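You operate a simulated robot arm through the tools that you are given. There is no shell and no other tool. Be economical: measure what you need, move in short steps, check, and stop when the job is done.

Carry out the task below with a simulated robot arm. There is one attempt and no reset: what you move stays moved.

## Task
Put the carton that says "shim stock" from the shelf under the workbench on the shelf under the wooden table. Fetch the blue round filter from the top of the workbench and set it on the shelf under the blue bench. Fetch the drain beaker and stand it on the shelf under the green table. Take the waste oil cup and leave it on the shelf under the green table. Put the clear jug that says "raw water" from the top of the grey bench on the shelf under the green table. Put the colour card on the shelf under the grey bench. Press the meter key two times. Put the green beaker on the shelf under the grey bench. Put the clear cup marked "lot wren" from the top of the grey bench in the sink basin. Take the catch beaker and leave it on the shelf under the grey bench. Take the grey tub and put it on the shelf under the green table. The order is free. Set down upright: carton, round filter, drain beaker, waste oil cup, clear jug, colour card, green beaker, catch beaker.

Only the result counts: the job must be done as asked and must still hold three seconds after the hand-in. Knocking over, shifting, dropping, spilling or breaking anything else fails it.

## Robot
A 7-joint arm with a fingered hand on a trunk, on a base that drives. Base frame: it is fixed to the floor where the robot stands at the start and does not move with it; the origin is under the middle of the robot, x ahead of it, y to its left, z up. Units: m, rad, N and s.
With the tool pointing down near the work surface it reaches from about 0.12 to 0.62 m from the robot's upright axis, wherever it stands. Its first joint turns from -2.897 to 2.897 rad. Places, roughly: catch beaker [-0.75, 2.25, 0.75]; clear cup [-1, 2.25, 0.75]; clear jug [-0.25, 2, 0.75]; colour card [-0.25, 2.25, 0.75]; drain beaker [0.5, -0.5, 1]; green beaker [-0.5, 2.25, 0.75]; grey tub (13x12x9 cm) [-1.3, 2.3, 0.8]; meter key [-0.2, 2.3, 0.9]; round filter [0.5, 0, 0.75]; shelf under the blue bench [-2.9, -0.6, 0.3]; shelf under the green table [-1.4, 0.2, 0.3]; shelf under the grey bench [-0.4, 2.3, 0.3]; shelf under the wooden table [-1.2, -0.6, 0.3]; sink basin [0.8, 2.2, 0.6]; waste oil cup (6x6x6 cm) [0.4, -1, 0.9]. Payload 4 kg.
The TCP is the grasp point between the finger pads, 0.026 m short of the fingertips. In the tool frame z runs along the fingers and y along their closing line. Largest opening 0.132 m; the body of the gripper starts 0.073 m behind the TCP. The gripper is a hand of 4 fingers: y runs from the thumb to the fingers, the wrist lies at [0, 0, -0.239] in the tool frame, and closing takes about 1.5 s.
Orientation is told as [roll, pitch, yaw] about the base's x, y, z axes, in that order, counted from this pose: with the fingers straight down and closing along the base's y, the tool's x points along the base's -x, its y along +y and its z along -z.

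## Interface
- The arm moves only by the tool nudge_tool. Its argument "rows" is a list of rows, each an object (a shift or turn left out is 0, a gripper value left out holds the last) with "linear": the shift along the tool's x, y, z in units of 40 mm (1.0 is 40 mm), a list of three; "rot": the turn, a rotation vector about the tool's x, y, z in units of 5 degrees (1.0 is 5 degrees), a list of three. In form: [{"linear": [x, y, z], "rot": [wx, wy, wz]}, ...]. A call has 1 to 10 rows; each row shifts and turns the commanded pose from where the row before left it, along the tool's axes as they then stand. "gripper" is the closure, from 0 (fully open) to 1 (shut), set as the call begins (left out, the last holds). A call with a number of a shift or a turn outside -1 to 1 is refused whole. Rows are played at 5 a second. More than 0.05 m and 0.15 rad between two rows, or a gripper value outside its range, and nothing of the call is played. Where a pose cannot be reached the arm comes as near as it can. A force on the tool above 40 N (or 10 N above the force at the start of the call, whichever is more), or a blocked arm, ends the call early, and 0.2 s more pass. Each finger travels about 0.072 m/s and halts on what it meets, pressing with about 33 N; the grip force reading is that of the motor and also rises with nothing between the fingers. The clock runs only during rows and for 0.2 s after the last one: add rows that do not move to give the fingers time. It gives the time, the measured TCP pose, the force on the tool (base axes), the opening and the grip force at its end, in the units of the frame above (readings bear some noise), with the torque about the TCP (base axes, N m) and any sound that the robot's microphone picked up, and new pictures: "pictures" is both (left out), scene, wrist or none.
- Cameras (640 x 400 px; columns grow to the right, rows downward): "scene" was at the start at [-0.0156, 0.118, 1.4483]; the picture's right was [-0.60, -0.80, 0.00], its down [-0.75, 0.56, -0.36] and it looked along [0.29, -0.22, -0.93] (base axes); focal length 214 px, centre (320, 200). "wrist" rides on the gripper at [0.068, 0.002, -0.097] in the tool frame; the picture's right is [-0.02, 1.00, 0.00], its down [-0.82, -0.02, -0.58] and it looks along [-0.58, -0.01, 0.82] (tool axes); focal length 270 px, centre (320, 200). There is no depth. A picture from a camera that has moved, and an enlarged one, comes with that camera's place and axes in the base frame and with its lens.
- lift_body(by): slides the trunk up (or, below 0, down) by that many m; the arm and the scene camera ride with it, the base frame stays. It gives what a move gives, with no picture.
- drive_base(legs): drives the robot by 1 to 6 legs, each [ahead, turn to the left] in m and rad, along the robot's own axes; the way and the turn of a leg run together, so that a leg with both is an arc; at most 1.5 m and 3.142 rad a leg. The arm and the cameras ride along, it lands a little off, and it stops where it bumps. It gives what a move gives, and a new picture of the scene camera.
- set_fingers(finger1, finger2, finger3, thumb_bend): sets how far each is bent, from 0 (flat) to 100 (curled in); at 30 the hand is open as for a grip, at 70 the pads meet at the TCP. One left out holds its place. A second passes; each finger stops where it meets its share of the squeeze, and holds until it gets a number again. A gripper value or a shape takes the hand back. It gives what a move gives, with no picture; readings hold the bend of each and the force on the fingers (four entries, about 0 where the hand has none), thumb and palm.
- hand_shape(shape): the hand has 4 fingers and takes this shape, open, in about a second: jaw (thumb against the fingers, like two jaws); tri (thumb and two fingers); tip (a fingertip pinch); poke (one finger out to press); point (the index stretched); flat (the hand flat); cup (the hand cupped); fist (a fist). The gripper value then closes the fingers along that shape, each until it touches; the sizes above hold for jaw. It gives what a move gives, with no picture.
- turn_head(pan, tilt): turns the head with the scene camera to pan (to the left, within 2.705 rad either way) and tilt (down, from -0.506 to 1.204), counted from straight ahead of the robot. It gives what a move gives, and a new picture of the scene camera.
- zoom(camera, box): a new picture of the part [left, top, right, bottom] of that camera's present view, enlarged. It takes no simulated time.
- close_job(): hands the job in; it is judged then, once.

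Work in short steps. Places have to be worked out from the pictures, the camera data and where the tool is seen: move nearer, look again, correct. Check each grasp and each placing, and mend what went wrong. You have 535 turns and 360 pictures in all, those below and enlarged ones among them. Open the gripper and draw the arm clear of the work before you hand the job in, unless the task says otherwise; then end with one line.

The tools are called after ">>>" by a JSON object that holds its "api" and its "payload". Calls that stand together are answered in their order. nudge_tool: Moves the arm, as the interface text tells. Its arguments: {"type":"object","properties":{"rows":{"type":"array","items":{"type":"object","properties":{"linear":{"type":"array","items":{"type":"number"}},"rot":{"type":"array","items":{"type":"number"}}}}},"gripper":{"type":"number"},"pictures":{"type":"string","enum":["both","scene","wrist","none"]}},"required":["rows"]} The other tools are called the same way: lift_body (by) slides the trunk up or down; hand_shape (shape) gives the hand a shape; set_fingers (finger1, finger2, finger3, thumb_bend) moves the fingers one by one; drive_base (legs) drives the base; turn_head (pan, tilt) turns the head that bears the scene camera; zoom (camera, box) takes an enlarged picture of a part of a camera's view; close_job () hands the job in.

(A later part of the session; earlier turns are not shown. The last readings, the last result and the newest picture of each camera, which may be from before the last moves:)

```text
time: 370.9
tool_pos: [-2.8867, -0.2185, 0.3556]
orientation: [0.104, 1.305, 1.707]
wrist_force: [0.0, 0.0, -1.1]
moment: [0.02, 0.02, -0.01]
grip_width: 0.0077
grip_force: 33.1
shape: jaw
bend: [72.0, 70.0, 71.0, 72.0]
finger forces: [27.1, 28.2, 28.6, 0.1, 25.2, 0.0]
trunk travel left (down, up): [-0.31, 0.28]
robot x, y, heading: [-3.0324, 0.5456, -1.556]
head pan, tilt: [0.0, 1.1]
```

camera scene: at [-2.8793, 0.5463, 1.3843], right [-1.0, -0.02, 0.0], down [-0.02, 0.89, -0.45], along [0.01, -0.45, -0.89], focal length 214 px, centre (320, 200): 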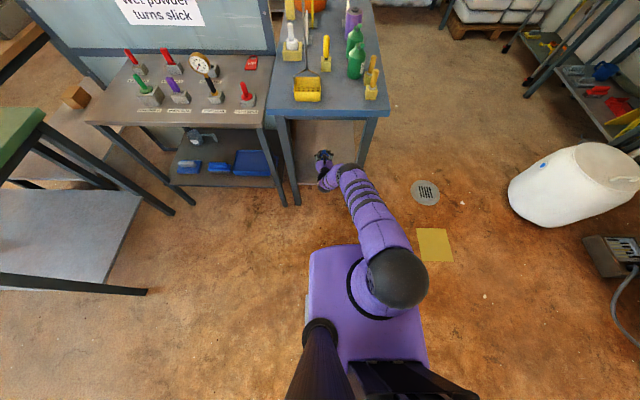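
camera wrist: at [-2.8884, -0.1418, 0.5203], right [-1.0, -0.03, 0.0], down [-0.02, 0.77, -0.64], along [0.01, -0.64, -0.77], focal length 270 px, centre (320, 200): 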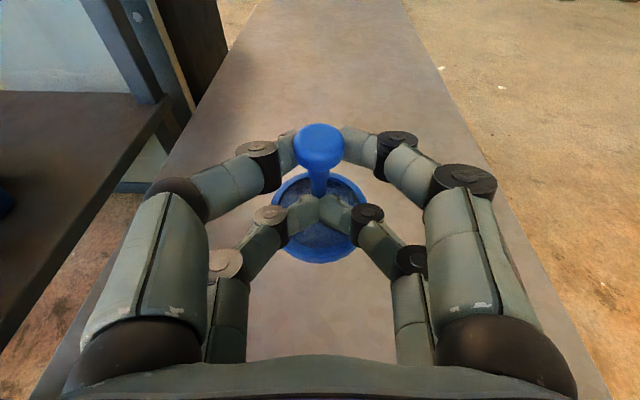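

>>> {"api": "nudge_tool", "payload": {"rows": [{"linear": [-0.045, 0, 0.012]}, {"linear": [-0.045, 0, 0.012]}], "pictures": "none"}}

```text
time: 371.6
tool_pos: [-2.888, -0.2181, 0.3521]
orientation: [0.108, 1.306, 1.706]
wrist_force: [0.0, -0.1, -0.7]
moment: [0.02, 0.01, -0.03]
grip_width: 0.0079
grip_force: 33.2
shape: jaw
bend: [72.0, 70.0, 71.0, 72.0]
finger forces: [27.0, 28.2, 28.6, 0.0, 25.4, 0.0]
trunk travel left (down, up): [-0.31, 0.28]
robot x, y, heading: [-3.0344, 0.5478, -1.546]
head pan, tilt: [0.0, 1.1]
```

Still free; I take two more small steps.

>>> {"api": "nudge_tool", "payload": {"rows": [{"linear": [-0.045, 0, 0.012]}, {"linear": [-0.045, 0, 0.012]}], "pictures": "none"}}

```text
time: 372.1
tool_pos: [-2.8871, -0.2187, 0.3508]
orientation: [0.111, 1.31, 1.71]
wrist_force: [-0.1, 1.7, 9.4]
moment: [0.28, 0.01, 0.02]
grip_width: 0.0042
grip_force: 33.3
shape: jaw
bend: [74.0, 70.0, 71.0, 75.0]
finger forces: [0.0, 31.8, 34.2, 0.0, 0.0, 0.0]
trunk travel left (down, up): [-0.31, 0.28]
robot x, y, heading: [-3.0313, 0.546, -1.558]
head pan, tilt: [0.0, 1.1]
```

Contact. I open the hand and look.

>>> {"api": "nudge_tool", "payload": {"rows": [{}, {}, {}, {}, {}], "gripper": 0.4, "pictures": "wrist"}}

```text
time: 373.4
tool_pos: [-2.8884, -0.217, 0.3487]
orientation: [0.107, 1.305, 1.708]
wrist_force: [-0.7, 0.3, -0.2]
moment: [0.01, 0.01, 0.01]
grip_width: 0.0787
grip_force: 0.0
shape: jaw
bend: [71.0, 71.0, 71.0, 70.0]
finger forces: [0.0, 0.1, 0.0, 0.1, 0.0, 0.0]
trunk travel left (down, up): [-0.31, 0.28]
robot x, y, heading: [-3.0344, 0.5523, -1.551]
head pan, tilt: [0.0, 1.1]
camera wrist: at [-2.889, -0.1417, 0.4383], right [-1.0, -0.03, 0.0], down [-0.02, 0.77, -0.64], along [0.01, -0.64, -0.77], focal length 270 px, centre (320, 200)
```

wrist: 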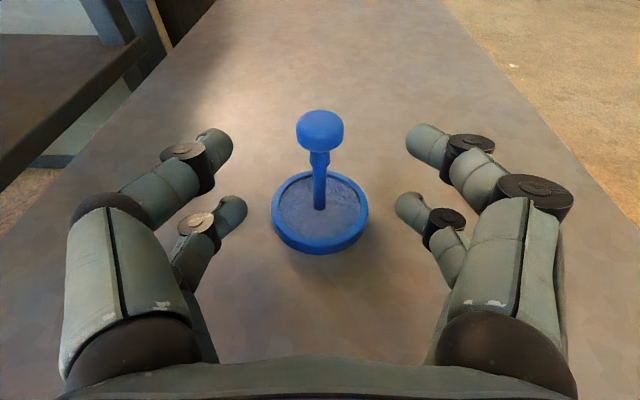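

The blue filter stands upright on the blue bench's shelf. I back out, raise up and drive to the grey bench.

>>> {"api": "drive_base", "payload": {"legs": [[-0.36, 0]]}}

>>> {"api": "lift_body", "payload": {"by": 0.28}}

>>> {"api": "nudge_tool", "payload": {"rows": [{"linear": [0.9, 0, -0.24]}, {"linear": [0.9, 0, -0.24]}, {"linear": [0.9, 0, -0.24]}, {"linear": [0.9, 0, -0.24]}, {"linear": [0.9, 0, -0.24]}, {"linear": [0.9, 0, -0.24]}, {"linear": [0.9, 0, -0.24]}, {"linear": [0.9, 0, -0.24]}, {"linear": [0.9, 0, -0.24]}], "pictures": "none"}}

>>> {"api": "drive_base", "payload": {"legs": [[0, 1.58], [1.1, 0], [1.1, 0], [0, 1.5]]}}

>>> {"api": "turn_head", "payload": {"pan": -0.3, "tilt": 0.6}}

```text
time: 375.6
tool_pos: [-2.8915, 0.1397, 0.3477]
orientation: [0.107, 1.305, 1.71]
wrist_force: [0.2, -0.3, 0.8]
moment: [0.03, 0.01, 0.0]
grip_width: 0.0787
grip_force: 0.1
shape: jaw
bend: [71.0, 71.0, 71.0, 70.0]
finger forces: [0.0, 0.0, 0.1, 0.0, 0.0, 0.0]
trunk travel left (down, up): [-0.31, 0.28]
robot x, y, heading: [-3.0398, 0.9053, -1.545]
head pan, tilt: [0.0, 1.1]
camera scene: at [-2.8871, 0.9038, 1.3143], right [-1.0, -0.02, 0.0], down [-0.02, 0.89, -0.45], along [0.01, -0.45, -0.89], focal length 214 px, centre (320, 200)
```

scene: 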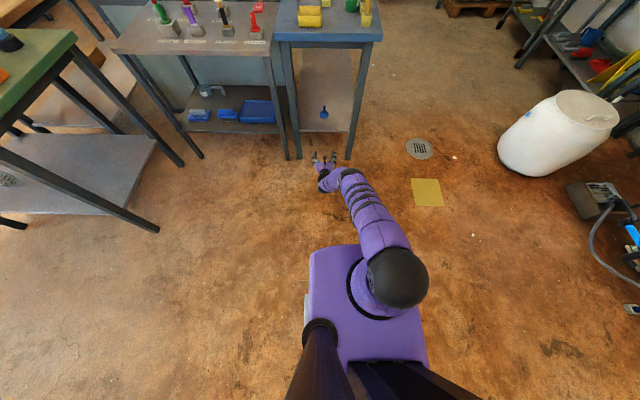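

```text
time: 378.5
tool_pos: [-2.8918, 0.1389, 0.6271]
orientation: [0.105, 1.306, 1.713]
wrist_force: [-0.1, -0.1, 0.4]
moment: [-0.03, 0.05, 0.0]
grip_width: 0.0787
grip_force: 0.0
shape: jaw
bend: [71.0, 71.0, 71.0, 70.0]
finger forces: [0.0, 0.0, 0.0, 0.1, 0.0, 0.1]
trunk travel left (down, up): [-0.59, 0.0]
robot x, y, heading: [-3.0403, 0.9035, -1.547]
head pan, tilt: [0.0, 1.1]
```

```text
time: 380.5
tool_pos: [-2.8833, 0.1395, 0.9621]
orientation: [0.105, 1.305, 1.709]
wrist_force: [0.0, -0.5, 0.0]
moment: [0.01, 0.03, 0.02]
grip_width: 0.0792
grip_force: 0.0
shape: jaw
bend: [71.0, 71.0, 71.0, 70.0]
finger forces: [0.1, 0.1, 0.0, 0.0, 0.0, 0.0]
trunk travel left (down, up): [-0.59, 0.0]
robot x, y, heading: [-3.0414, 0.9061, -1.545]
head pan, tilt: [0.0, 1.1]
```

```text
time: 399.7
tool_pos: [-0.9173, 1.7335, 0.9617]
orientation: [0.106, 1.306, -1.513]
wrist_force: [-1.2, -0.1, -0.1]
moment: [0.01, 0.01, 0.03]
grip_width: 0.0787
grip_force: 0.1
shape: jaw
bend: [71.0, 71.0, 71.0, 70.0]
finger forces: [0.1, 0.1, 0.1, 0.0, 0.0, 0.0]
trunk travel left (down, up): [-0.59, 0.0]
robot x, y, heading: [-0.823, 0.9568, 1.512]
head pan, tilt: [0.0, 1.1]
camera scene: at [-0.9779, 0.9693, 1.5943], right [1.0, -0.06, 0.0], down [-0.05, -0.89, -0.45], along [0.03, 0.45, -0.89], focal length 214 px, centre (320, 200)
```

scene: 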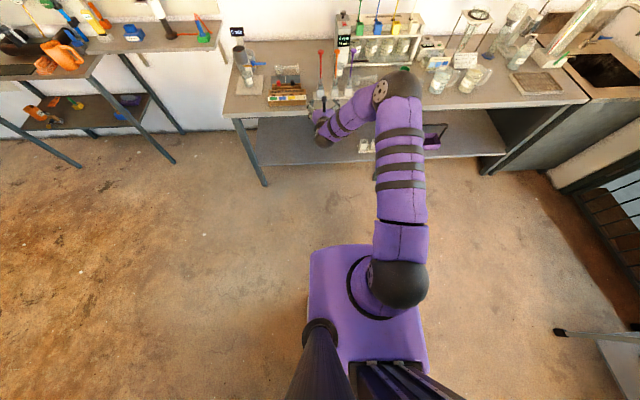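

```text
time: 400.6
tool_pos: [-0.9165, 1.7341, 0.9617]
orientation: [0.109, 1.305, -1.514]
wrist_force: [-0.6, -0.2, 0.7]
moment: [0.0, 0.0, 0.0]
grip_width: 0.0788
grip_force: 0.1
shape: jaw
bend: [71.0, 71.0, 71.0, 70.0]
finger forces: [0.0, 0.0, 0.0, 0.0, 0.0, 0.0]
trunk travel left (down, up): [-0.59, 0.0]
robot x, y, heading: [-0.825, 0.9583, 1.506]
head pan, tilt: [-0.3, 0.6]
camera scene: at [-0.9506, 0.989, 1.6328], right [0.94, -0.35, 0.0], down [-0.2, -0.53, -0.82], along [0.29, 0.77, -0.57], focal length 214 px, centre (320, 200)
```

scene: 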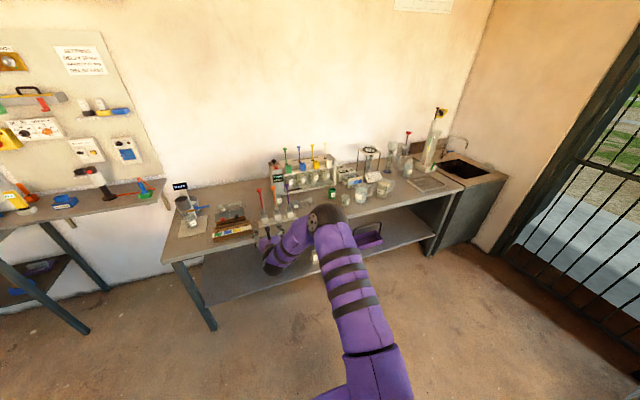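

I see the grey bench with many glass items. I zoom in on its left and right halves.

>>> {"api": "zoom", "payload": {"camera": "scene", "box": [160, 140, 345, 256]}}

>>> {"api": "zoom", "payload": {"camera": "scene", "box": [320, 100, 510, 219]}}

```text
3.45 times, centred on (252, 198) of scene
camera zoom: at [-0.9506, 0.989, 1.6328], right [0.94, -0.35, 0.0], down [-0.2, -0.53, -0.82], along [0.29, 0.77, -0.57], focal length 740 px, centre (553, 207)
```

zoom: 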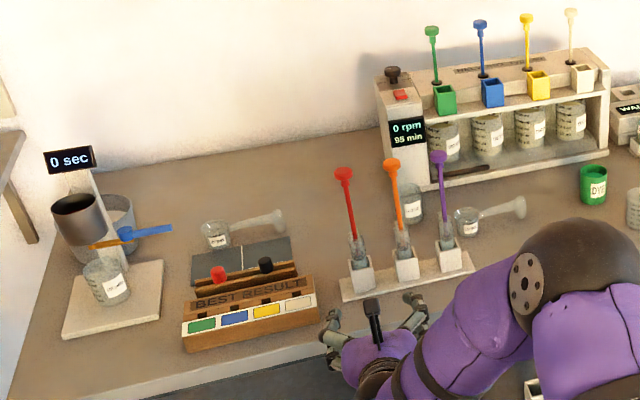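

```text
3.36 times, centred on (415, 160) of scene
camera zoom: at [-0.9506, 0.989, 1.6328], right [0.94, -0.35, 0.0], down [-0.2, -0.53, -0.82], along [0.29, 0.77, -0.57], focal length 721 px, centre (1, 336)
```

zoom: 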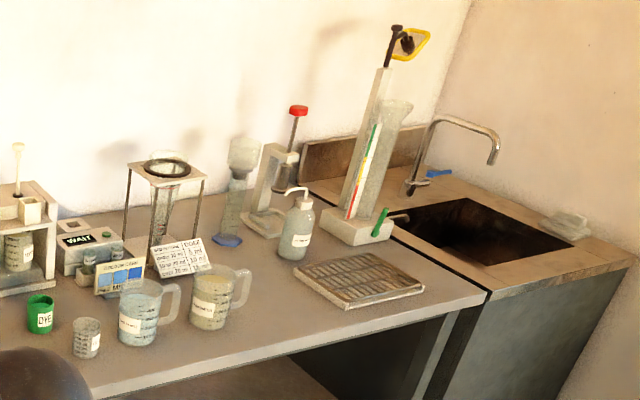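

I make out the colour card, the meter ("WAIT"), two jugs, a green DYE beaker, small beakers, ladles and a tub behind the viscosity rig. I draw the arm in and drive closer to the middle for reading labels.

>>> {"api": "nudge_tool", "payload": {"rows": [{"linear": [-0.25, 0, -0.95]}, {"linear": [-0.25, 0, -0.95]}, {"linear": [-0.25, 0, -0.95]}, {"linear": [-0.25, 0, -0.95]}], "pictures": "none"}}

>>> {"api": "drive_base", "payload": {"legs": [[0, -1.5], [0.55, 0], [0, 1.56], [0.2, 0]]}}

>>> {"api": "turn_head", "payload": {"pan": 0.0, "tilt": 0.75}}

```text
time: 401.6
tool_pos: [-0.9247, 1.577, 0.9645]
orientation: [0.106, 1.308, -1.515]
wrist_force: [-0.8, 0.7, 0.7]
moment: [-0.03, 0.04, 0.0]
grip_width: 0.0789
grip_force: 0.1
shape: jaw
bend: [71.0, 71.0, 71.0, 70.0]
finger forces: [0.0, 0.0, 0.0, 0.0, 0.0, 0.1]
trunk travel left (down, up): [-0.59, 0.0]
robot x, y, heading: [-0.828, 0.9539, 1.51]
head pan, tilt: [-0.3, 0.6]
```

```text
time: 414.1
tool_pos: [-0.4232, 1.7881, 0.963]
orientation: [0.108, 1.306, -1.451]
wrist_force: [0.2, 0.8, 0.4]
moment: [-0.02, 0.0, 0.01]
grip_width: 0.0785
grip_force: 0.2
shape: jaw
bend: [71.0, 71.0, 71.0, 70.0]
finger forces: [0.0, 0.0, 0.0, 0.0, 0.0, 0.0]
trunk travel left (down, up): [-0.59, 0.0]
robot x, y, heading: [-0.2838, 1.1763, 1.572]
head pan, tilt: [-0.3, 0.6]
camera scene: at [-0.4113, 1.2005, 1.6329], right [0.96, -0.29, 0.0], down [-0.16, -0.54, -0.82], along [0.24, 0.79, -0.57], focal length 214 px, centre (320, 200)
```

scene: 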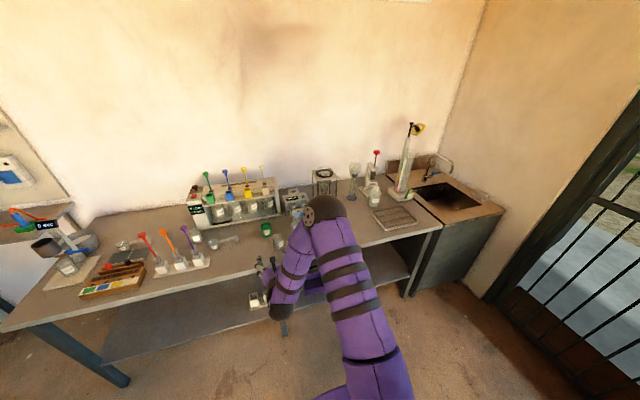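

```text
time: 414.9
tool_pos: [-0.4238, 1.7898, 0.9649]
orientation: [0.106, 1.304, -1.451]
wrist_force: [0.5, 0.1, -0.5]
moment: [-0.01, -0.02, -0.01]
grip_width: 0.0786
grip_force: 0.0
shape: jaw
bend: [71.0, 71.0, 71.0, 70.0]
finger forces: [0.1, 0.1, 0.1, 0.0, 0.1, 0.0]
trunk travel left (down, up): [-0.59, 0.0]
robot x, y, heading: [-0.2848, 1.1762, 1.578]
head pan, tilt: [0.0, 0.75]
camera scene: at [-0.4373, 1.1983, 1.6201], right [1.0, 0.0, 0.0], down [0.0, -0.68, -0.73], along [0.0, 0.73, -0.68], focal length 214 px, centre (320, 200)
```

scene: 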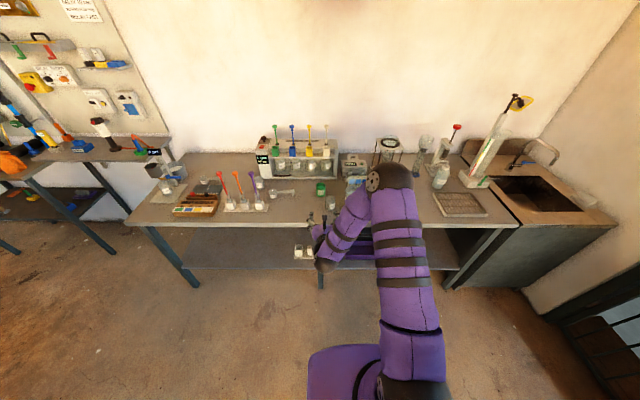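

The wrist camera is better placed here. I take its picture and zoom.

>>> {"api": "zoom", "payload": {"camera": "wrist", "box": [0, 0, 640, 400]}}

>>> {"api": "zoom", "payload": {"camera": "scene", "box": [130, 130, 340, 261]}}

```text
1.00 times, centred on (320, 200) of wrist (not enlarged: the box is as wide or as high as the picture)
camera zoom: at [-0.4224, 1.7141, 1.054], right [1.0, 0.01, 0.0], down [0.01, -0.77, -0.64], along [0.0, 0.64, -0.77], focal length 270 px, centre (320, 200)
```

zoom: 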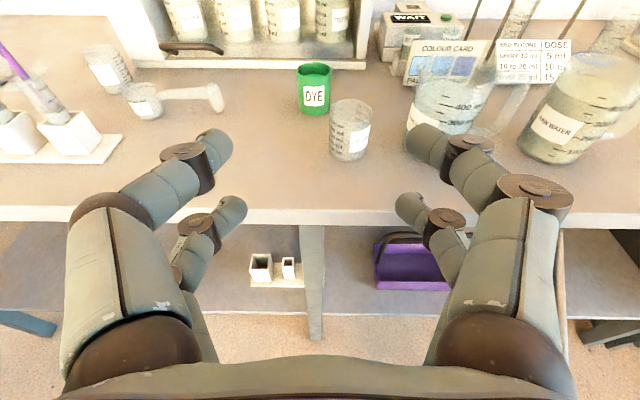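

```text
3.05 times, centred on (235, 196) of scene
camera zoom: at [-0.4373, 1.1983, 1.6201], right [1.0, 0.0, 0.0], down [0.0, -0.68, -0.73], along [0.0, 0.73, -0.68], focal length 654 px, centre (579, 214)
```

zoom: 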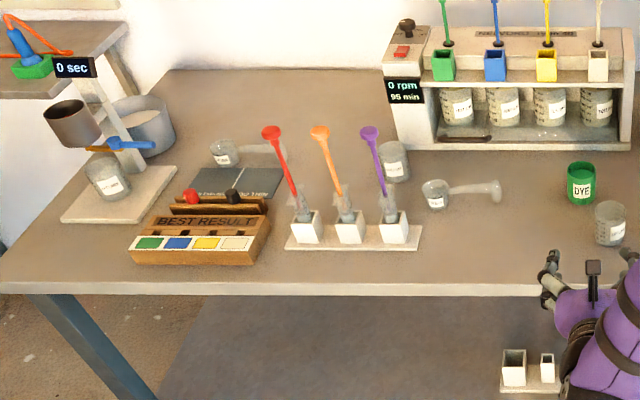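

I zoom in the wrist view to read the labels on these.

>>> {"api": "zoom", "payload": {"camera": "wrist", "box": [70, 30, 240, 136]}}

>>> {"api": "zoom", "payload": {"camera": "wrist", "box": [280, 50, 500, 188]}}

>>> {"api": "zoom", "payload": {"camera": "scene", "box": [145, 145, 225, 215]}}

```text
3.76 times, centred on (155, 83) of wrist
camera zoom: at [-0.4224, 1.7141, 1.054], right [1.0, 0.01, 0.0], down [0.01, -0.77, -0.64], along [0.0, 0.64, -0.77], focal length 1018 px, centre (941, 640)
```

zoom: 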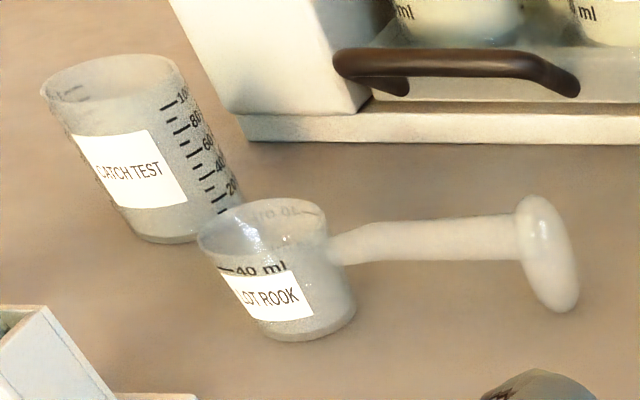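

```text
2.90 times, centred on (390, 119) of wrist
camera zoom: at [-0.4224, 1.7141, 1.054], right [1.0, 0.01, 0.0], down [0.01, -0.77, -0.64], along [0.0, 0.64, -0.77], focal length 783 px, centre (117, 435)
```

zoom: 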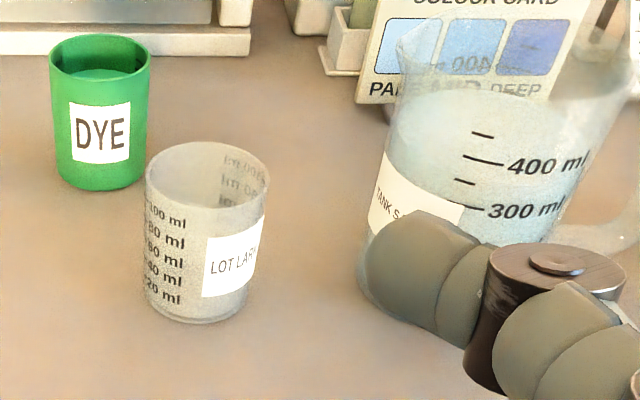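

```text
5.71 times, centred on (185, 180) of scene
camera zoom: at [-0.4373, 1.1983, 1.6201], right [1.0, 0.0, 0.0], down [0.0, -0.68, -0.73], along [0.0, 0.73, -0.68], focal length 1226 px, centre (1091, 314)
```

zoom: 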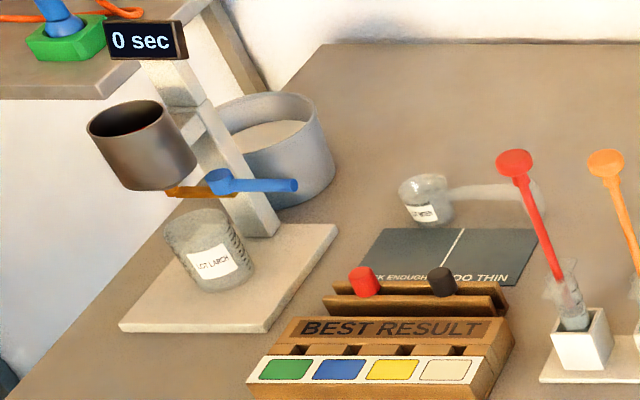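

The CATCH TEST beaker is found. I check the right jug's label and the left ladle's label.

>>> {"api": "zoom", "payload": {"camera": "wrist", "box": [490, 30, 640, 170]}}

>>> {"api": "zoom", "payload": {"camera": "scene", "box": [190, 170, 240, 200]}}

```text
2.86 times, centred on (565, 100) of wrist
camera zoom: at [-0.4224, 1.7141, 1.054], right [1.0, 0.01, 0.0], down [0.01, -0.77, -0.64], along [0.0, 0.64, -0.77], focal length 772 px, centre (-380, 486)
```

zoom: 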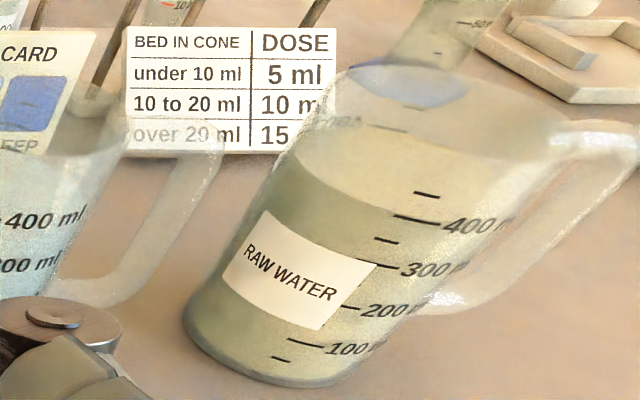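

```text
12.80 times, centred on (215, 185) of scene
camera zoom: at [-0.4373, 1.1983, 1.6201], right [1.0, 0.0, 0.0], down [0.0, -0.68, -0.73], along [0.0, 0.73, -0.68], focal length 2745 px, centre (1664, 392)
```

zoom: 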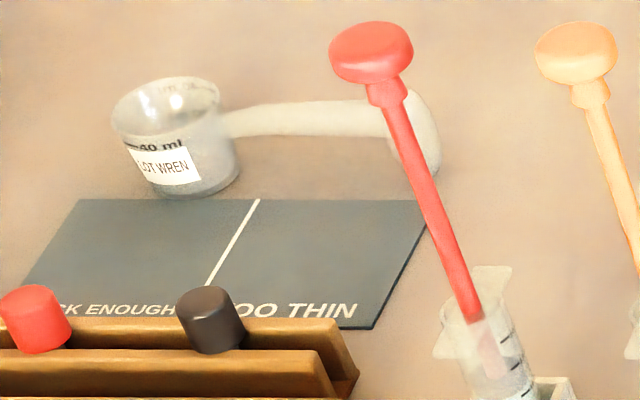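

Now I know all the labels: RAW WATER is the right-hand jug (holding water), LOT WREN is the left ladle cup, CATCH TEST is the catch beaker and DYE is the green beaker. Most of these are best taken from above with fingers closing front to back. I back off and turn the tool upright.

>>> {"api": "drive_base", "payload": {"legs": [[-0.2, 0]]}}

>>> {"api": "nudge_tool", "payload": {"rows": [{"rot": [0, -1, 0]}, {"rot": [0, -1, 0]}, {"rot": [0, -1, 0]}, {"rot": [0, -1, 0]}, {"rot": [0, -1, 0]}, {"rot": [0, -1, 0]}, {"rot": [0, -1, 0]}, {"rot": [0, -1, 0]}, {"rot": [0, -1, 0]}, {"rot": [0, -1, 0]}], "gripper": 0, "pictures": "none"}}

>>> {"api": "nudge_tool", "payload": {"rows": [{"rot": [0, -1, 0]}, {"rot": [0, -1, 0]}, {"rot": [0, -1, 0]}, {"rot": [0, -1, 0]}, {"rot": [0, -0.97, 0]}, {}], "pictures": "none"}}

```text
time: 416.5
tool_pos: [-0.4233, 1.5872, 0.9644]
orientation: [0.108, 1.304, -1.446]
wrist_force: [-0.4, 0.5, 0.4]
moment: [0.01, 0.01, -0.03]
grip_width: 0.0787
grip_force: 0.1
shape: jaw
bend: [71.0, 71.0, 71.0, 70.0]
finger forces: [0.0, 0.1, 0.0, 0.1, 0.1, 0.0]
trunk travel left (down, up): [-0.59, 0.0]
robot x, y, heading: [-0.2829, 0.9755, 1.575]
head pan, tilt: [0.0, 0.75]
camera scene: at [-0.4362, 0.9959, 1.6201], right [1.0, 0.01, 0.0], down [0.0, -0.68, -0.73], along [-0.01, 0.73, -0.68], focal length 214 px, centre (320, 200)
```

scene: 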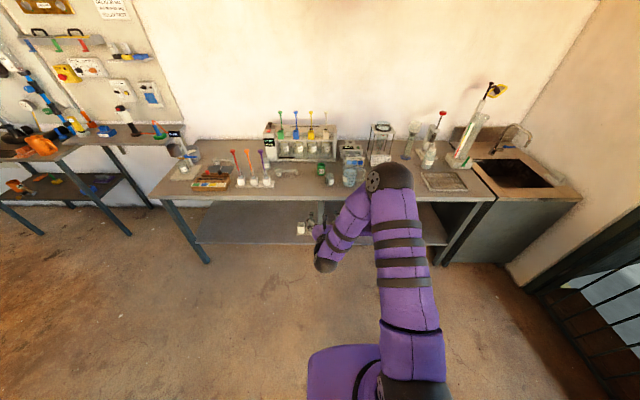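

```text
time: 418.7
tool_pos: [-0.4239, 1.5875, 0.9629]
orientation: [0.029, 0.435, -1.538]
wrist_force: [-1.0, -0.6, 0.9]
moment: [-0.02, -0.01, -0.02]
grip_width: 0.1317
grip_force: 0.0
shape: jaw
bend: [30.0, 30.0, 30.0, 30.0]
finger forces: [0.1, 0.0, 0.0, 0.0, 0.1, 0.0]
trunk travel left (down, up): [-0.59, 0.0]
robot x, y, heading: [-0.2827, 0.977, 1.58]
head pan, tilt: [0.0, 0.75]
```

```text
time: 420.1
tool_pos: [-0.4231, 1.5866, 0.9639]
orientation: [0.026, 0.0, -1.55]
wrist_force: [-0.8, 0.6, -0.1]
moment: [-0.01, -0.01, 0.02]
grip_width: 0.1319
grip_force: 0.1
shape: jaw
bend: [30.0, 30.0, 30.0, 30.0]
finger forces: [0.0, 0.1, 0.0, 0.1, 0.0, 0.0]
trunk travel left (down, up): [-0.59, 0.0]
robot x, y, heading: [-0.282, 0.9748, 1.576]
head pan, tilt: [0.0, 0.75]
```

Upright now. Next I turn the hand 90° so the fingers close front to back, and raise the arm 8 cm.

>>> {"api": "nudge_tool", "payload": {"rows": [{"rot": [0, 0, 1]}, {"rot": [0, 0, 1]}, {"rot": [0, 0, 1]}, {"rot": [0, 0, 1]}, {"rot": [0, 0, 1]}, {"rot": [0, 0, 1]}, {"rot": [0, 0, 1]}, {"rot": [0, 0, 1]}, {"rot": [0, 0, 1]}, {"rot": [0, 0, 1]}], "pictures": "none"}}

>>> {"api": "nudge_tool", "payload": {"rows": [{"linear": [0, 0, -1], "rot": [0, 0, 1]}, {"linear": [0, 0, -1], "rot": [0, 0, 1]}, {"rot": [0, 0, 1]}, {"rot": [0, 0, 1]}, {"rot": [0, 0, 1]}, {"rot": [0, 0, 1]}, {"rot": [0, 0, 1]}, {"rot": [0, 0, 0.9]}]}}

```text
time: 422.3
tool_pos: [-0.4241, 1.5857, 0.9631]
orientation: [0.018, 0.024, -2.426]
wrist_force: [0.4, 0.0, -0.1]
moment: [-0.03, 0.03, 0.01]
grip_width: 0.1319
grip_force: 0.1
shape: jaw
bend: [30.0, 30.0, 30.0, 30.0]
finger forces: [0.0, 0.1, 0.0, 0.1, 0.0, 0.0]
trunk travel left (down, up): [-0.59, 0.0]
robot x, y, heading: [-0.2813, 0.976, 1.58]
head pan, tilt: [0.0, 0.75]
```

```text
time: 424.1
tool_pos: [-0.426, 1.5868, 1.0429]
orientation: [0.001, 0.029, -3.116]
wrist_force: [0.0, -0.1, -0.1]
moment: [0.0, 0.03, -0.04]
grip_width: 0.132
grip_force: 0.1
shape: jaw
bend: [30.0, 30.0, 30.0, 30.0]
finger forces: [0.0, 0.0, 0.1, 0.0, 0.1, 0.0]
trunk travel left (down, up): [-0.59, 0.0]
robot x, y, heading: [-0.2821, 0.977, 1.578]
head pan, tilt: [0.0, 0.75]
camera scene: at [-0.4362, 0.9964, 1.62], right [1.0, 0.01, 0.0], down [0.0, -0.68, -0.73], along [-0.01, 0.73, -0.68], focal length 214 px, centre (320, 200)
camera wrist: at [-0.3592, 1.5876, 1.1412], right [0.0, -1.0, 0.0], down [-0.83, 0.0, 0.56], along [-0.56, 0.0, -0.83], focal length 270 px, centre (320, 200)
```

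scene: 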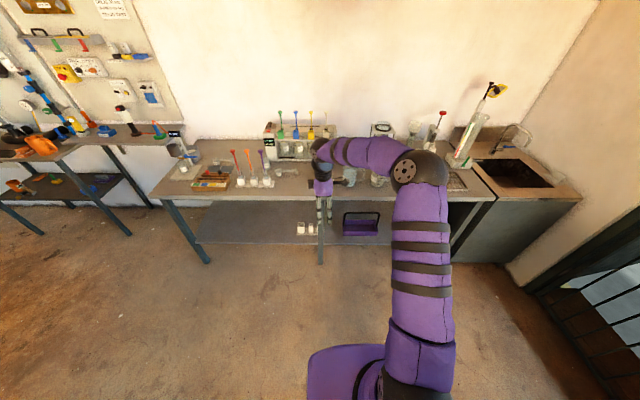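
wrist: 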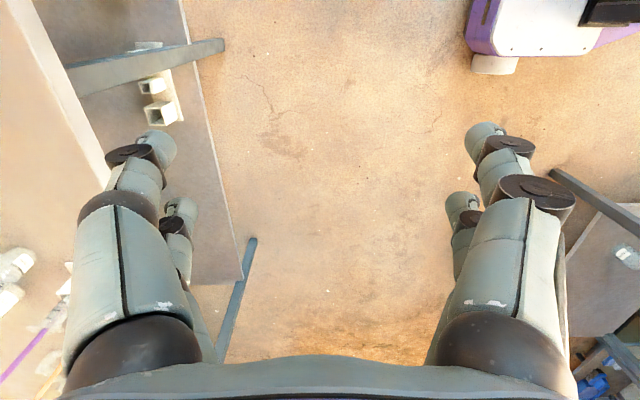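

I move sideways by 0.25 m to be in line with the raw-water jug.

>>> {"api": "drive_base", "payload": {"legs": [[0, -1.578], [0.25, 0], [0, 1.572]]}}

>>> {"api": "turn_head", "payload": {"pan": 0.0, "tilt": 0.7}}

>>> {"api": "zoom", "payload": {"camera": "scene", "box": [200, 100, 440, 250]}}

```text
time: 434.4
tool_pos: [-0.1692, 1.593, 1.0438]
orientation: [0.0, 0.028, -3.116]
wrist_force: [0.4, 0.4, 0.4]
moment: [-0.01, -0.01, -0.02]
grip_width: 0.1318
grip_force: 0.1
shape: jaw
bend: [30.0, 30.0, 30.0, 30.0]
finger forces: [0.0, 0.0, 0.0, 0.0, 0.0, 0.0]
trunk travel left (down, up): [-0.59, 0.0]
robot x, y, heading: [-0.0304, 0.9782, 1.573]
head pan, tilt: [0.0, 0.75]
camera scene: at [-0.1823, 1.0017, 1.62], right [1.0, 0.0, 0.0], down [0.0, -0.68, -0.73], along [0.0, 0.73, -0.68], focal length 214 px, centre (320, 200)
```

scene: 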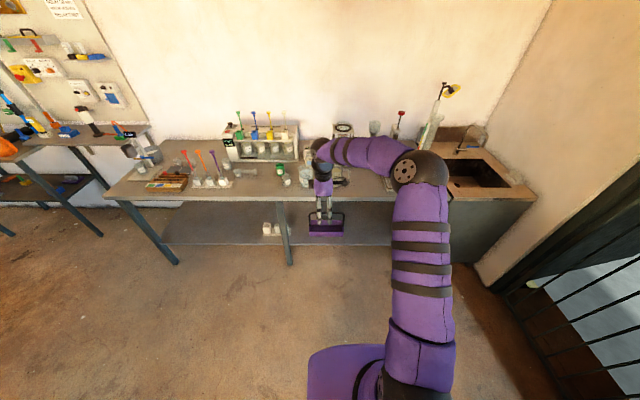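

```text
time: 435.0
tool_pos: [-0.1694, 1.5923, 1.0429]
orientation: [-0.002, 0.029, -3.117]
wrist_force: [1.1, 0.4, -1.1]
moment: [0.02, 0.02, -0.01]
grip_width: 0.1319
grip_force: 0.0
shape: jaw
bend: [30.0, 30.0, 30.0, 30.0]
finger forces: [0.0, 0.0, 0.0, 0.0, 0.1, 0.0]
trunk travel left (down, up): [-0.59, 0.0]
robot x, y, heading: [-0.0305, 0.9783, 1.575]
head pan, tilt: [0.0, 0.7]
camera scene: at [-0.1824, 1.0037, 1.6243], right [1.0, 0.0, 0.0], down [0.0, -0.64, -0.76], along [0.0, 0.76, -0.64], focal length 214 px, centre (320, 200)
```

scene: 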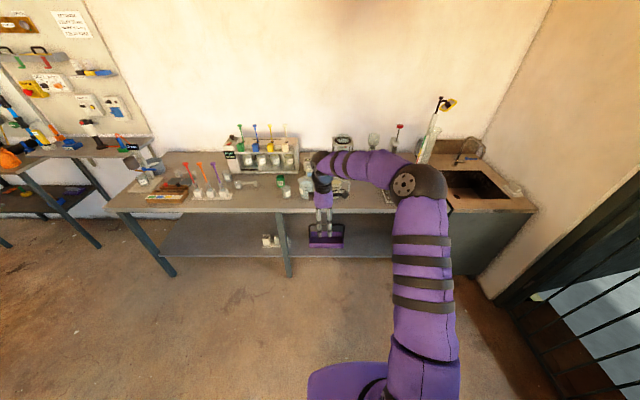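

```text
2.67 times, centred on (320, 175) of scene
camera zoom: at [-0.1824, 1.0037, 1.6243], right [1.0, 0.0, 0.0], down [0.0, -0.64, -0.76], along [0.0, 0.76, -0.64], focal length 572 px, centre (320, 267)
```

zoom: 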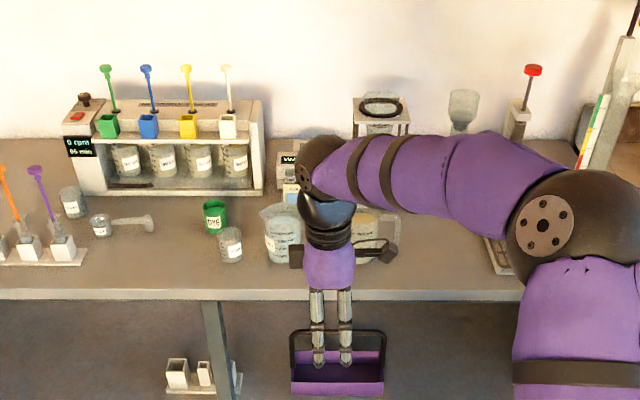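

The two estimates of the jug's x disagree. I move the hand 12 cm left to uncover the jug for a clearer look.

>>> {"api": "nudge_tool", "payload": {"rows": [{"linear": [-1, 0, 0]}, {"linear": [-1, 0, 0]}, {"linear": [-1, 0, 0]}, {"linear": [-1, 0, 0]}], "pictures": "none"}}

>>> {"api": "zoom", "payload": {"camera": "scene", "box": [270, 120, 400, 210]}}

```text
time: 436.0
tool_pos: [-0.3308, 1.5873, 1.0404]
orientation: [0.001, 0.027, -3.118]
wrist_force: [0.2, 0.1, -0.3]
moment: [0.03, 0.03, 0.01]
grip_width: 0.132
grip_force: 0.2
shape: jaw
bend: [30.0, 30.0, 30.0, 30.0]
finger forces: [0.1, 0.0, 0.0, 0.0, 0.0, 0.1]
trunk travel left (down, up): [-0.59, 0.0]
robot x, y, heading: [-0.0272, 0.9837, 1.573]
head pan, tilt: [0.0, 0.7]
```

```text
4.44 times, centred on (335, 165) of scene
camera zoom: at [-0.1829, 1.0038, 1.6242], right [1.0, 0.0, 0.0], down [0.0, -0.64, -0.76], along [0.0, 0.76, -0.64], focal length 953 px, centre (253, 356)
```

zoom: 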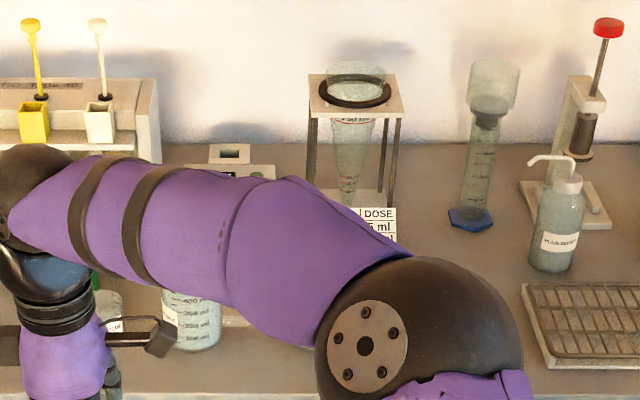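

Parallax is uncertain, so I go above the jug with the fingertips clear of its rim and use the wrist camera to centre.

>>> {"api": "nudge_tool", "payload": {"rows": [{"linear": [1, 0, 0]}, {"linear": [1, 0, 0]}, {"linear": [1, 0, 0]}, {"linear": [0.97, 0, -0.3]}], "pictures": "none"}}

>>> {"api": "drive_base", "payload": {"legs": [[0.25, 0]]}}

>>> {"api": "nudge_tool", "payload": {"rows": [{}], "pictures": "wrist"}}

```text
time: 437.0
tool_pos: [-0.1696, 1.5925, 1.0547]
orientation: [-0.001, 0.027, -3.117]
wrist_force: [-0.7, 0.2, 0.4]
moment: [0.0, 0.0, 0.02]
grip_width: 0.132
grip_force: 0.2
shape: jaw
bend: [30.0, 30.0, 30.0, 30.0]
finger forces: [0.0, 0.0, 0.0, 0.0, 0.1, 0.0]
trunk travel left (down, up): [-0.59, 0.0]
robot x, y, heading: [-0.0284, 0.9797, 1.57]
head pan, tilt: [0.0, 0.7]
```

```text
time: 438.9
tool_pos: [-0.1764, 1.8462, 1.0552]
orientation: [-0.001, 0.028, -3.112]
wrist_force: [-0.8, 1.0, 0.0]
moment: [-0.01, 0.02, -0.03]
grip_width: 0.1321
grip_force: 0.0
shape: jaw
bend: [30.0, 30.0, 30.0, 30.0]
finger forces: [0.0, 0.0, 0.0, 0.0, 0.1, 0.0]
trunk travel left (down, up): [-0.59, 0.0]
robot x, y, heading: [-0.0281, 1.2312, 1.579]
head pan, tilt: [0.0, 0.7]
camera scene: at [-0.184, 1.2573, 1.6242], right [1.0, 0.01, 0.0], down [0.01, -0.64, -0.76], along [-0.01, 0.76, -0.64], focal length 214 px, centre (320, 200)
```

scene: 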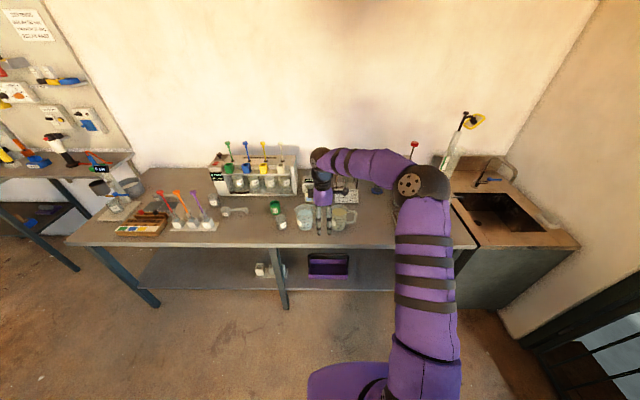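

```text
time: 439.2
tool_pos: [-0.1753, 1.8462, 1.0544]
orientation: [-0.003, 0.03, -3.112]
wrist_force: [0.3, -0.5, 0.1]
moment: [0.0, 0.02, -0.01]
grip_width: 0.1319
grip_force: 0.1
shape: jaw
bend: [30.0, 30.0, 30.0, 30.0]
finger forces: [0.0, 0.0, 0.0, 0.0, 0.0, 0.0]
trunk travel left (down, up): [-0.59, 0.0]
robot x, y, heading: [-0.0322, 1.2302, 1.577]
head pan, tilt: [0.0, 0.7]
camera wrist: at [-0.1095, 1.8467, 1.1532], right [0.0, -1.0, 0.0], down [-0.83, 0.0, 0.55], along [-0.55, 0.0, -0.83], focal length 270 px, centre (320, 200)
```

wrist: 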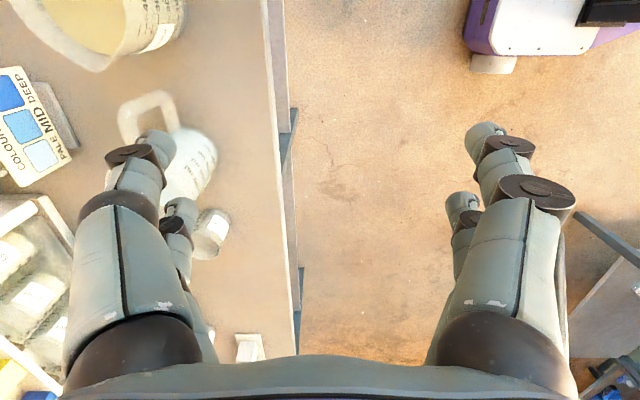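

The view from above shows the raw-water jug near (-0.095, 1.99), which means the bench top is about z 0.80, not 0.86. I move above it.

>>> {"api": "nudge_tool", "payload": {"rows": [{"linear": [1, 0, 0]}, {"linear": [1, 0, 0]}], "pictures": "none"}}

>>> {"api": "drive_base", "payload": {"legs": [[0.13, 0]]}}

>>> {"api": "nudge_tool", "payload": {"rows": [{}], "pictures": "wrist"}}

```text
time: 439.9
tool_pos: [-0.0953, 1.8474, 1.055]
orientation: [-0.001, 0.028, -3.111]
wrist_force: [0.0, 0.3, -0.6]
moment: [0.01, 0.02, 0.01]
grip_width: 0.1317
grip_force: 0.1
shape: jaw
bend: [30.0, 30.0, 30.0, 30.0]
finger forces: [0.0, 0.0, 0.0, 0.0, 0.0, 0.1]
trunk travel left (down, up): [-0.59, 0.0]
robot x, y, heading: [-0.0316, 1.2353, 1.576]
head pan, tilt: [0.0, 0.7]
```

```text
time: 441.1
tool_pos: [-0.097, 1.979, 1.0547]
orientation: [0.001, 0.03, -3.112]
wrist_force: [-0.8, 0.4, 0.0]
moment: [-0.03, -0.03, 0.02]
grip_width: 0.1323
grip_force: 0.0
shape: jaw
bend: [30.0, 30.0, 30.0, 30.0]
finger forces: [0.1, 0.1, 0.0, 0.0, 0.0, 0.0]
trunk travel left (down, up): [-0.59, 0.0]
robot x, y, heading: [-0.034, 1.3612, 1.577]
head pan, tilt: [0.0, 0.7]
camera scene: at [-0.1851, 1.3885, 1.6242], right [1.0, 0.01, 0.0], down [0.01, -0.65, -0.76], along [-0.01, 0.76, -0.65], focal length 214 px, centre (320, 200)
```

scene: 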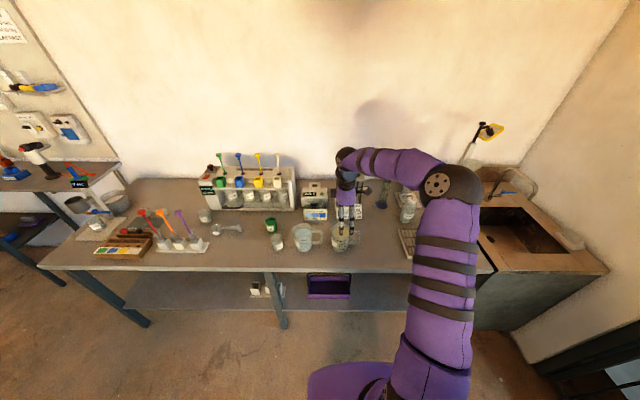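

```text
time: 441.5
tool_pos: [-0.0973, 1.9781, 1.0559]
orientation: [0.001, 0.026, -3.111]
wrist_force: [-0.7, 0.3, 0.6]
moment: [0.0, 0.03, 0.01]
grip_width: 0.1319
grip_force: 0.0
shape: jaw
bend: [30.0, 30.0, 30.0, 30.0]
finger forces: [0.1, 0.0, 0.1, 0.0, 0.0, 0.1]
trunk travel left (down, up): [-0.59, 0.0]
robot x, y, heading: [-0.0312, 1.3715, 1.581]
head pan, tilt: [0.0, 0.7]
camera wrist: at [-0.0314, 1.9791, 1.1536], right [0.0, -1.0, 0.0], down [-0.83, 0.0, 0.55], along [-0.55, 0.0, -0.83], focal length 270 px, centre (320, 200)
```

wrist: 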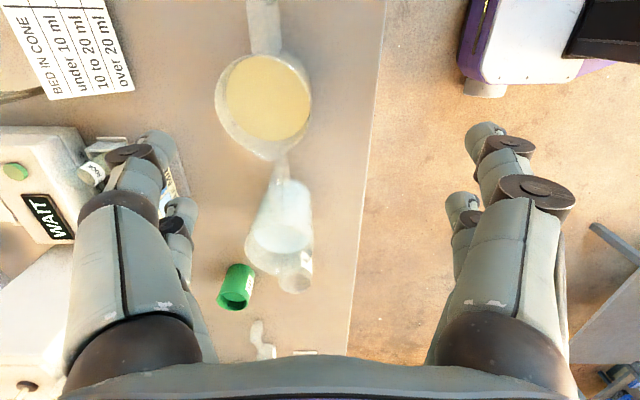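

The jug's rim is visible between the fingers, about 4 cm further ahead. I shift and lower 6 cm to look again.

>>> {"api": "nudge_tool", "payload": {"rows": [{"linear": [0.15, -1, 0]}, {"linear": [0, 0, 0.75]}, {"linear": [0, 0, 0.75]}], "pictures": "wrist"}}

```text
time: 442.3
tool_pos: [-0.0928, 2.0193, 0.9951]
orientation: [-0.001, 0.029, -3.11]
wrist_force: [-0.1, 0.5, 0.5]
moment: [0.02, 0.0, -0.01]
grip_width: 0.1319
grip_force: 0.0
shape: jaw
bend: [30.0, 30.0, 30.0, 30.0]
finger forces: [0.0, 0.1, 0.0, 0.1, 0.0, 0.1]
trunk travel left (down, up): [-0.59, 0.0]
robot x, y, heading: [-0.0304, 1.3635, 1.582]
head pan, tilt: [0.0, 0.7]
camera wrist: at [-0.0265, 2.0193, 1.0932], right [0.01, -1.0, 0.0], down [-0.83, -0.01, 0.55], along [-0.55, 0.0, -0.83], focal length 270 px, centre (320, 200)
```

wrist: 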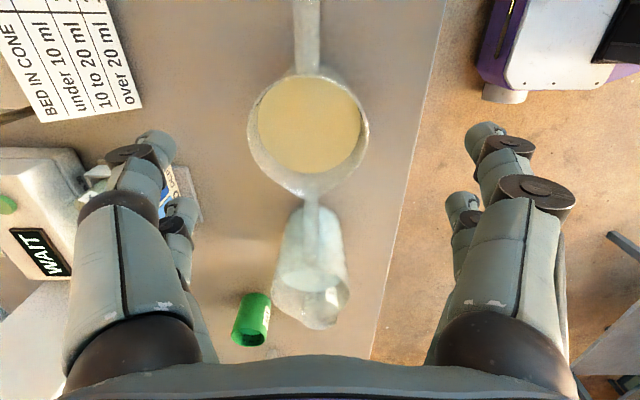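

The jug's rim centre is at (-0.085, 2.028, 0.929), with a diameter of about 8 cm. I centre the hand and lower around it with the trunk.

>>> {"api": "nudge_tool", "payload": {"rows": [{"linear": [0.2, -0.2, 0]}], "pictures": "none"}}

>>> {"api": "lift_body", "payload": {"by": -0.08}}

>>> {"api": "nudge_tool", "payload": {"rows": [{}], "pictures": "wrist"}}

```text
time: 442.7
tool_pos: [-0.0835, 2.0271, 0.9957]
orientation: [0.0, 0.029, -3.111]
wrist_force: [-1.0, -0.5, -0.4]
moment: [0.01, -0.02, -0.01]
grip_width: 0.132
grip_force: 0.1
shape: jaw
bend: [30.0, 30.0, 30.0, 30.0]
finger forces: [0.0, 0.1, 0.1, 0.0, 0.0, 0.0]
trunk travel left (down, up): [-0.59, 0.0]
robot x, y, heading: [-0.0258, 1.3638, 1.58]
head pan, tilt: [0.0, 0.7]
```

```text
time: 443.9
tool_pos: [-0.0844, 2.0273, 0.9158]
orientation: [0.001, 0.029, -3.111]
wrist_force: [1.1, 0.2, 0.4]
moment: [-0.01, 0.06, -0.03]
grip_width: 0.1316
grip_force: 0.0
shape: jaw
bend: [30.0, 30.0, 30.0, 30.0]
finger forces: [0.0, 0.0, 0.1, 0.1, 0.0, 0.0]
trunk travel left (down, up): [-0.51, 0.08]
robot x, y, heading: [-0.0317, 1.3658, 1.581]
head pan, tilt: [0.0, 0.7]
```

```text
time: 444.3
tool_pos: [-0.0845, 2.0276, 0.9147]
orientation: [0.0, 0.029, -3.109]
wrist_force: [-0.4, 0.4, 0.6]
moment: [-0.03, 0.02, 0.02]
grip_width: 0.1323
grip_force: 0.1
shape: jaw
bend: [30.0, 30.0, 30.0, 30.0]
finger forces: [0.1, 0.0, 0.1, 0.0, 0.0, 0.1]
trunk travel left (down, up): [-0.51, 0.08]
robot x, y, heading: [-0.0299, 1.3628, 1.579]
head pan, tilt: [0.0, 0.7]
camera wrist: at [-0.0181, 2.0279, 1.0133], right [0.01, -1.0, 0.0], down [-0.83, 0.0, 0.55], along [-0.55, 0.0, -0.83], focal length 270 px, centre (320, 200)
```

wrist: 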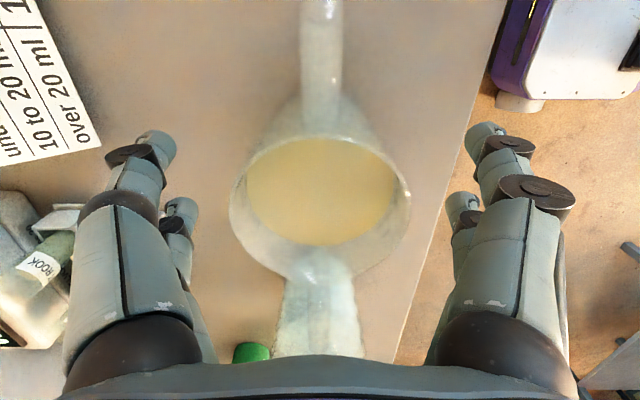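

It is well centred. I lower another 4.5 cm and close gently.

>>> {"api": "lift_body", "payload": {"by": -0.044}}

>>> {"api": "nudge_tool", "payload": {"rows": [{}, {}, {}, {}, {}, {}], "gripper": 1, "pictures": "wrist"}}

```text
time: 445.2
tool_pos: [-0.0841, 2.0265, 0.8717]
orientation: [-0.001, 0.029, -3.111]
wrist_force: [0.3, -0.9, 0.2]
moment: [0.0, 0.03, 0.0]
grip_width: 0.1318
grip_force: 0.1
shape: jaw
bend: [30.0, 30.0, 30.0, 30.0]
finger forces: [0.0, 0.0, 0.0, 0.1, 0.0, 0.0]
trunk travel left (down, up): [-0.466, 0.124]
robot x, y, heading: [-0.0314, 1.3679, 1.582]
head pan, tilt: [0.0, 0.7]
```

```text
time: 446.6
tool_pos: [-0.0838, 2.0273, 0.8702]
orientation: [0.0, 0.028, -3.112]
wrist_force: [0.9, 0.4, 0.0]
moment: [0.02, -0.03, -0.01]
grip_width: 0.0524
grip_force: 32.7
shape: jaw
bend: [74.0, 72.0, 72.0, 70.0]
finger forces: [29.6, 32.5, 31.9, 0.0, 24.4, 0.0]
trunk travel left (down, up): [-0.466, 0.124]
robot x, y, heading: [-0.0333, 1.3658, 1.578]
head pan, tilt: [0.0, 0.7]
camera wrist: at [-0.0181, 2.028, 0.9689], right [0.01, -1.0, 0.0], down [-0.83, 0.0, 0.55], along [-0.55, 0.0, -0.83], focal length 270 px, centre (320, 200)
```

wrist: 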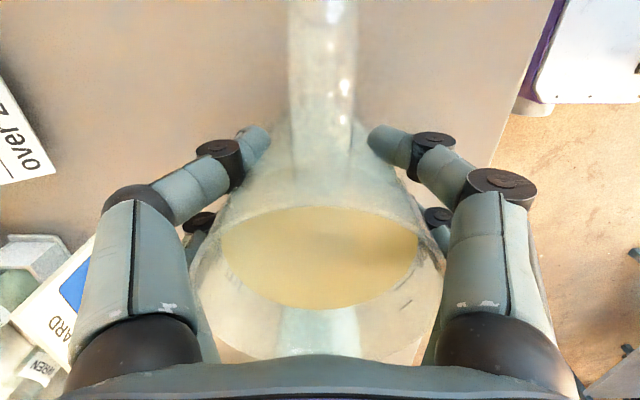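

The jug is gripped by all digits. I lift it straight up 12 cm and look.

>>> {"api": "lift_body", "payload": {"by": 0.12}}

>>> {"api": "nudge_tool", "payload": {"rows": [{}]}}

```text
time: 448.1
tool_pos: [-0.0845, 2.0267, 0.9901]
orientation: [0.0, 0.027, -3.113]
wrist_force: [0.5, 0.7, -5.4]
moment: [0.04, 0.05, 0.0]
grip_width: 0.0528
grip_force: 33.2
shape: jaw
bend: [74.0, 72.0, 72.0, 70.0]
finger forces: [29.4, 32.4, 32.1, 0.1, 24.3, 0.1]
trunk travel left (down, up): [-0.586, 0.004]
robot x, y, heading: [-0.0335, 1.3645, 1.581]
head pan, tilt: [0.0, 0.7]
```

```text
time: 448.5
tool_pos: [-0.0843, 2.0276, 0.9909]
orientation: [0.0, 0.029, -3.114]
wrist_force: [-0.2, 0.0, -4.8]
moment: [0.05, 0.06, 0.0]
grip_width: 0.0526
grip_force: 33.2
shape: jaw
bend: [74.0, 72.0, 72.0, 70.0]
finger forces: [29.6, 32.3, 32.1, 0.0, 24.2, 0.1]
trunk travel left (down, up): [-0.586, 0.004]
robot x, y, heading: [-0.0299, 1.3666, 1.582]
head pan, tilt: [0.0, 0.7]
camera scene: at [-0.1852, 1.3882, 1.6202], right [1.0, 0.01, 0.0], down [0.01, -0.64, -0.76], along [-0.01, 0.76, -0.64], focal length 214 px, centre (320, 200)
camera wrist: at [-0.0181, 2.0283, 1.089], right [0.01, -1.0, 0.0], down [-0.83, 0.0, 0.55], along [-0.55, 0.0, -0.83], focal length 270 px, centre (320, 200)
```

scene: 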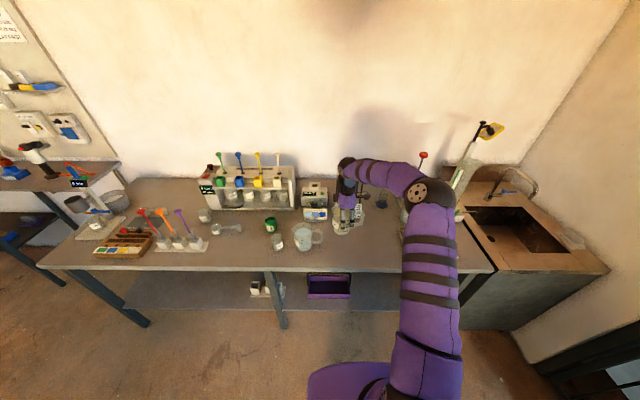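
wrist: 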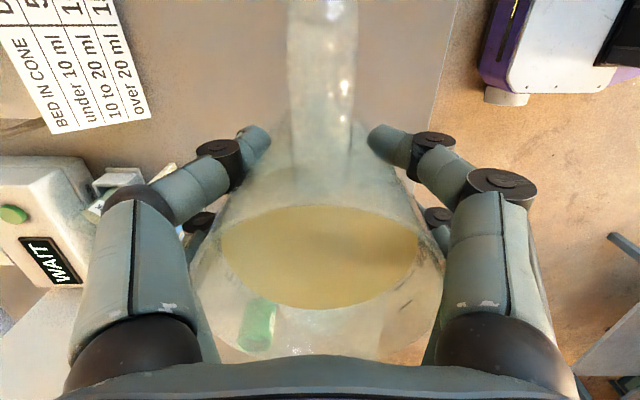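

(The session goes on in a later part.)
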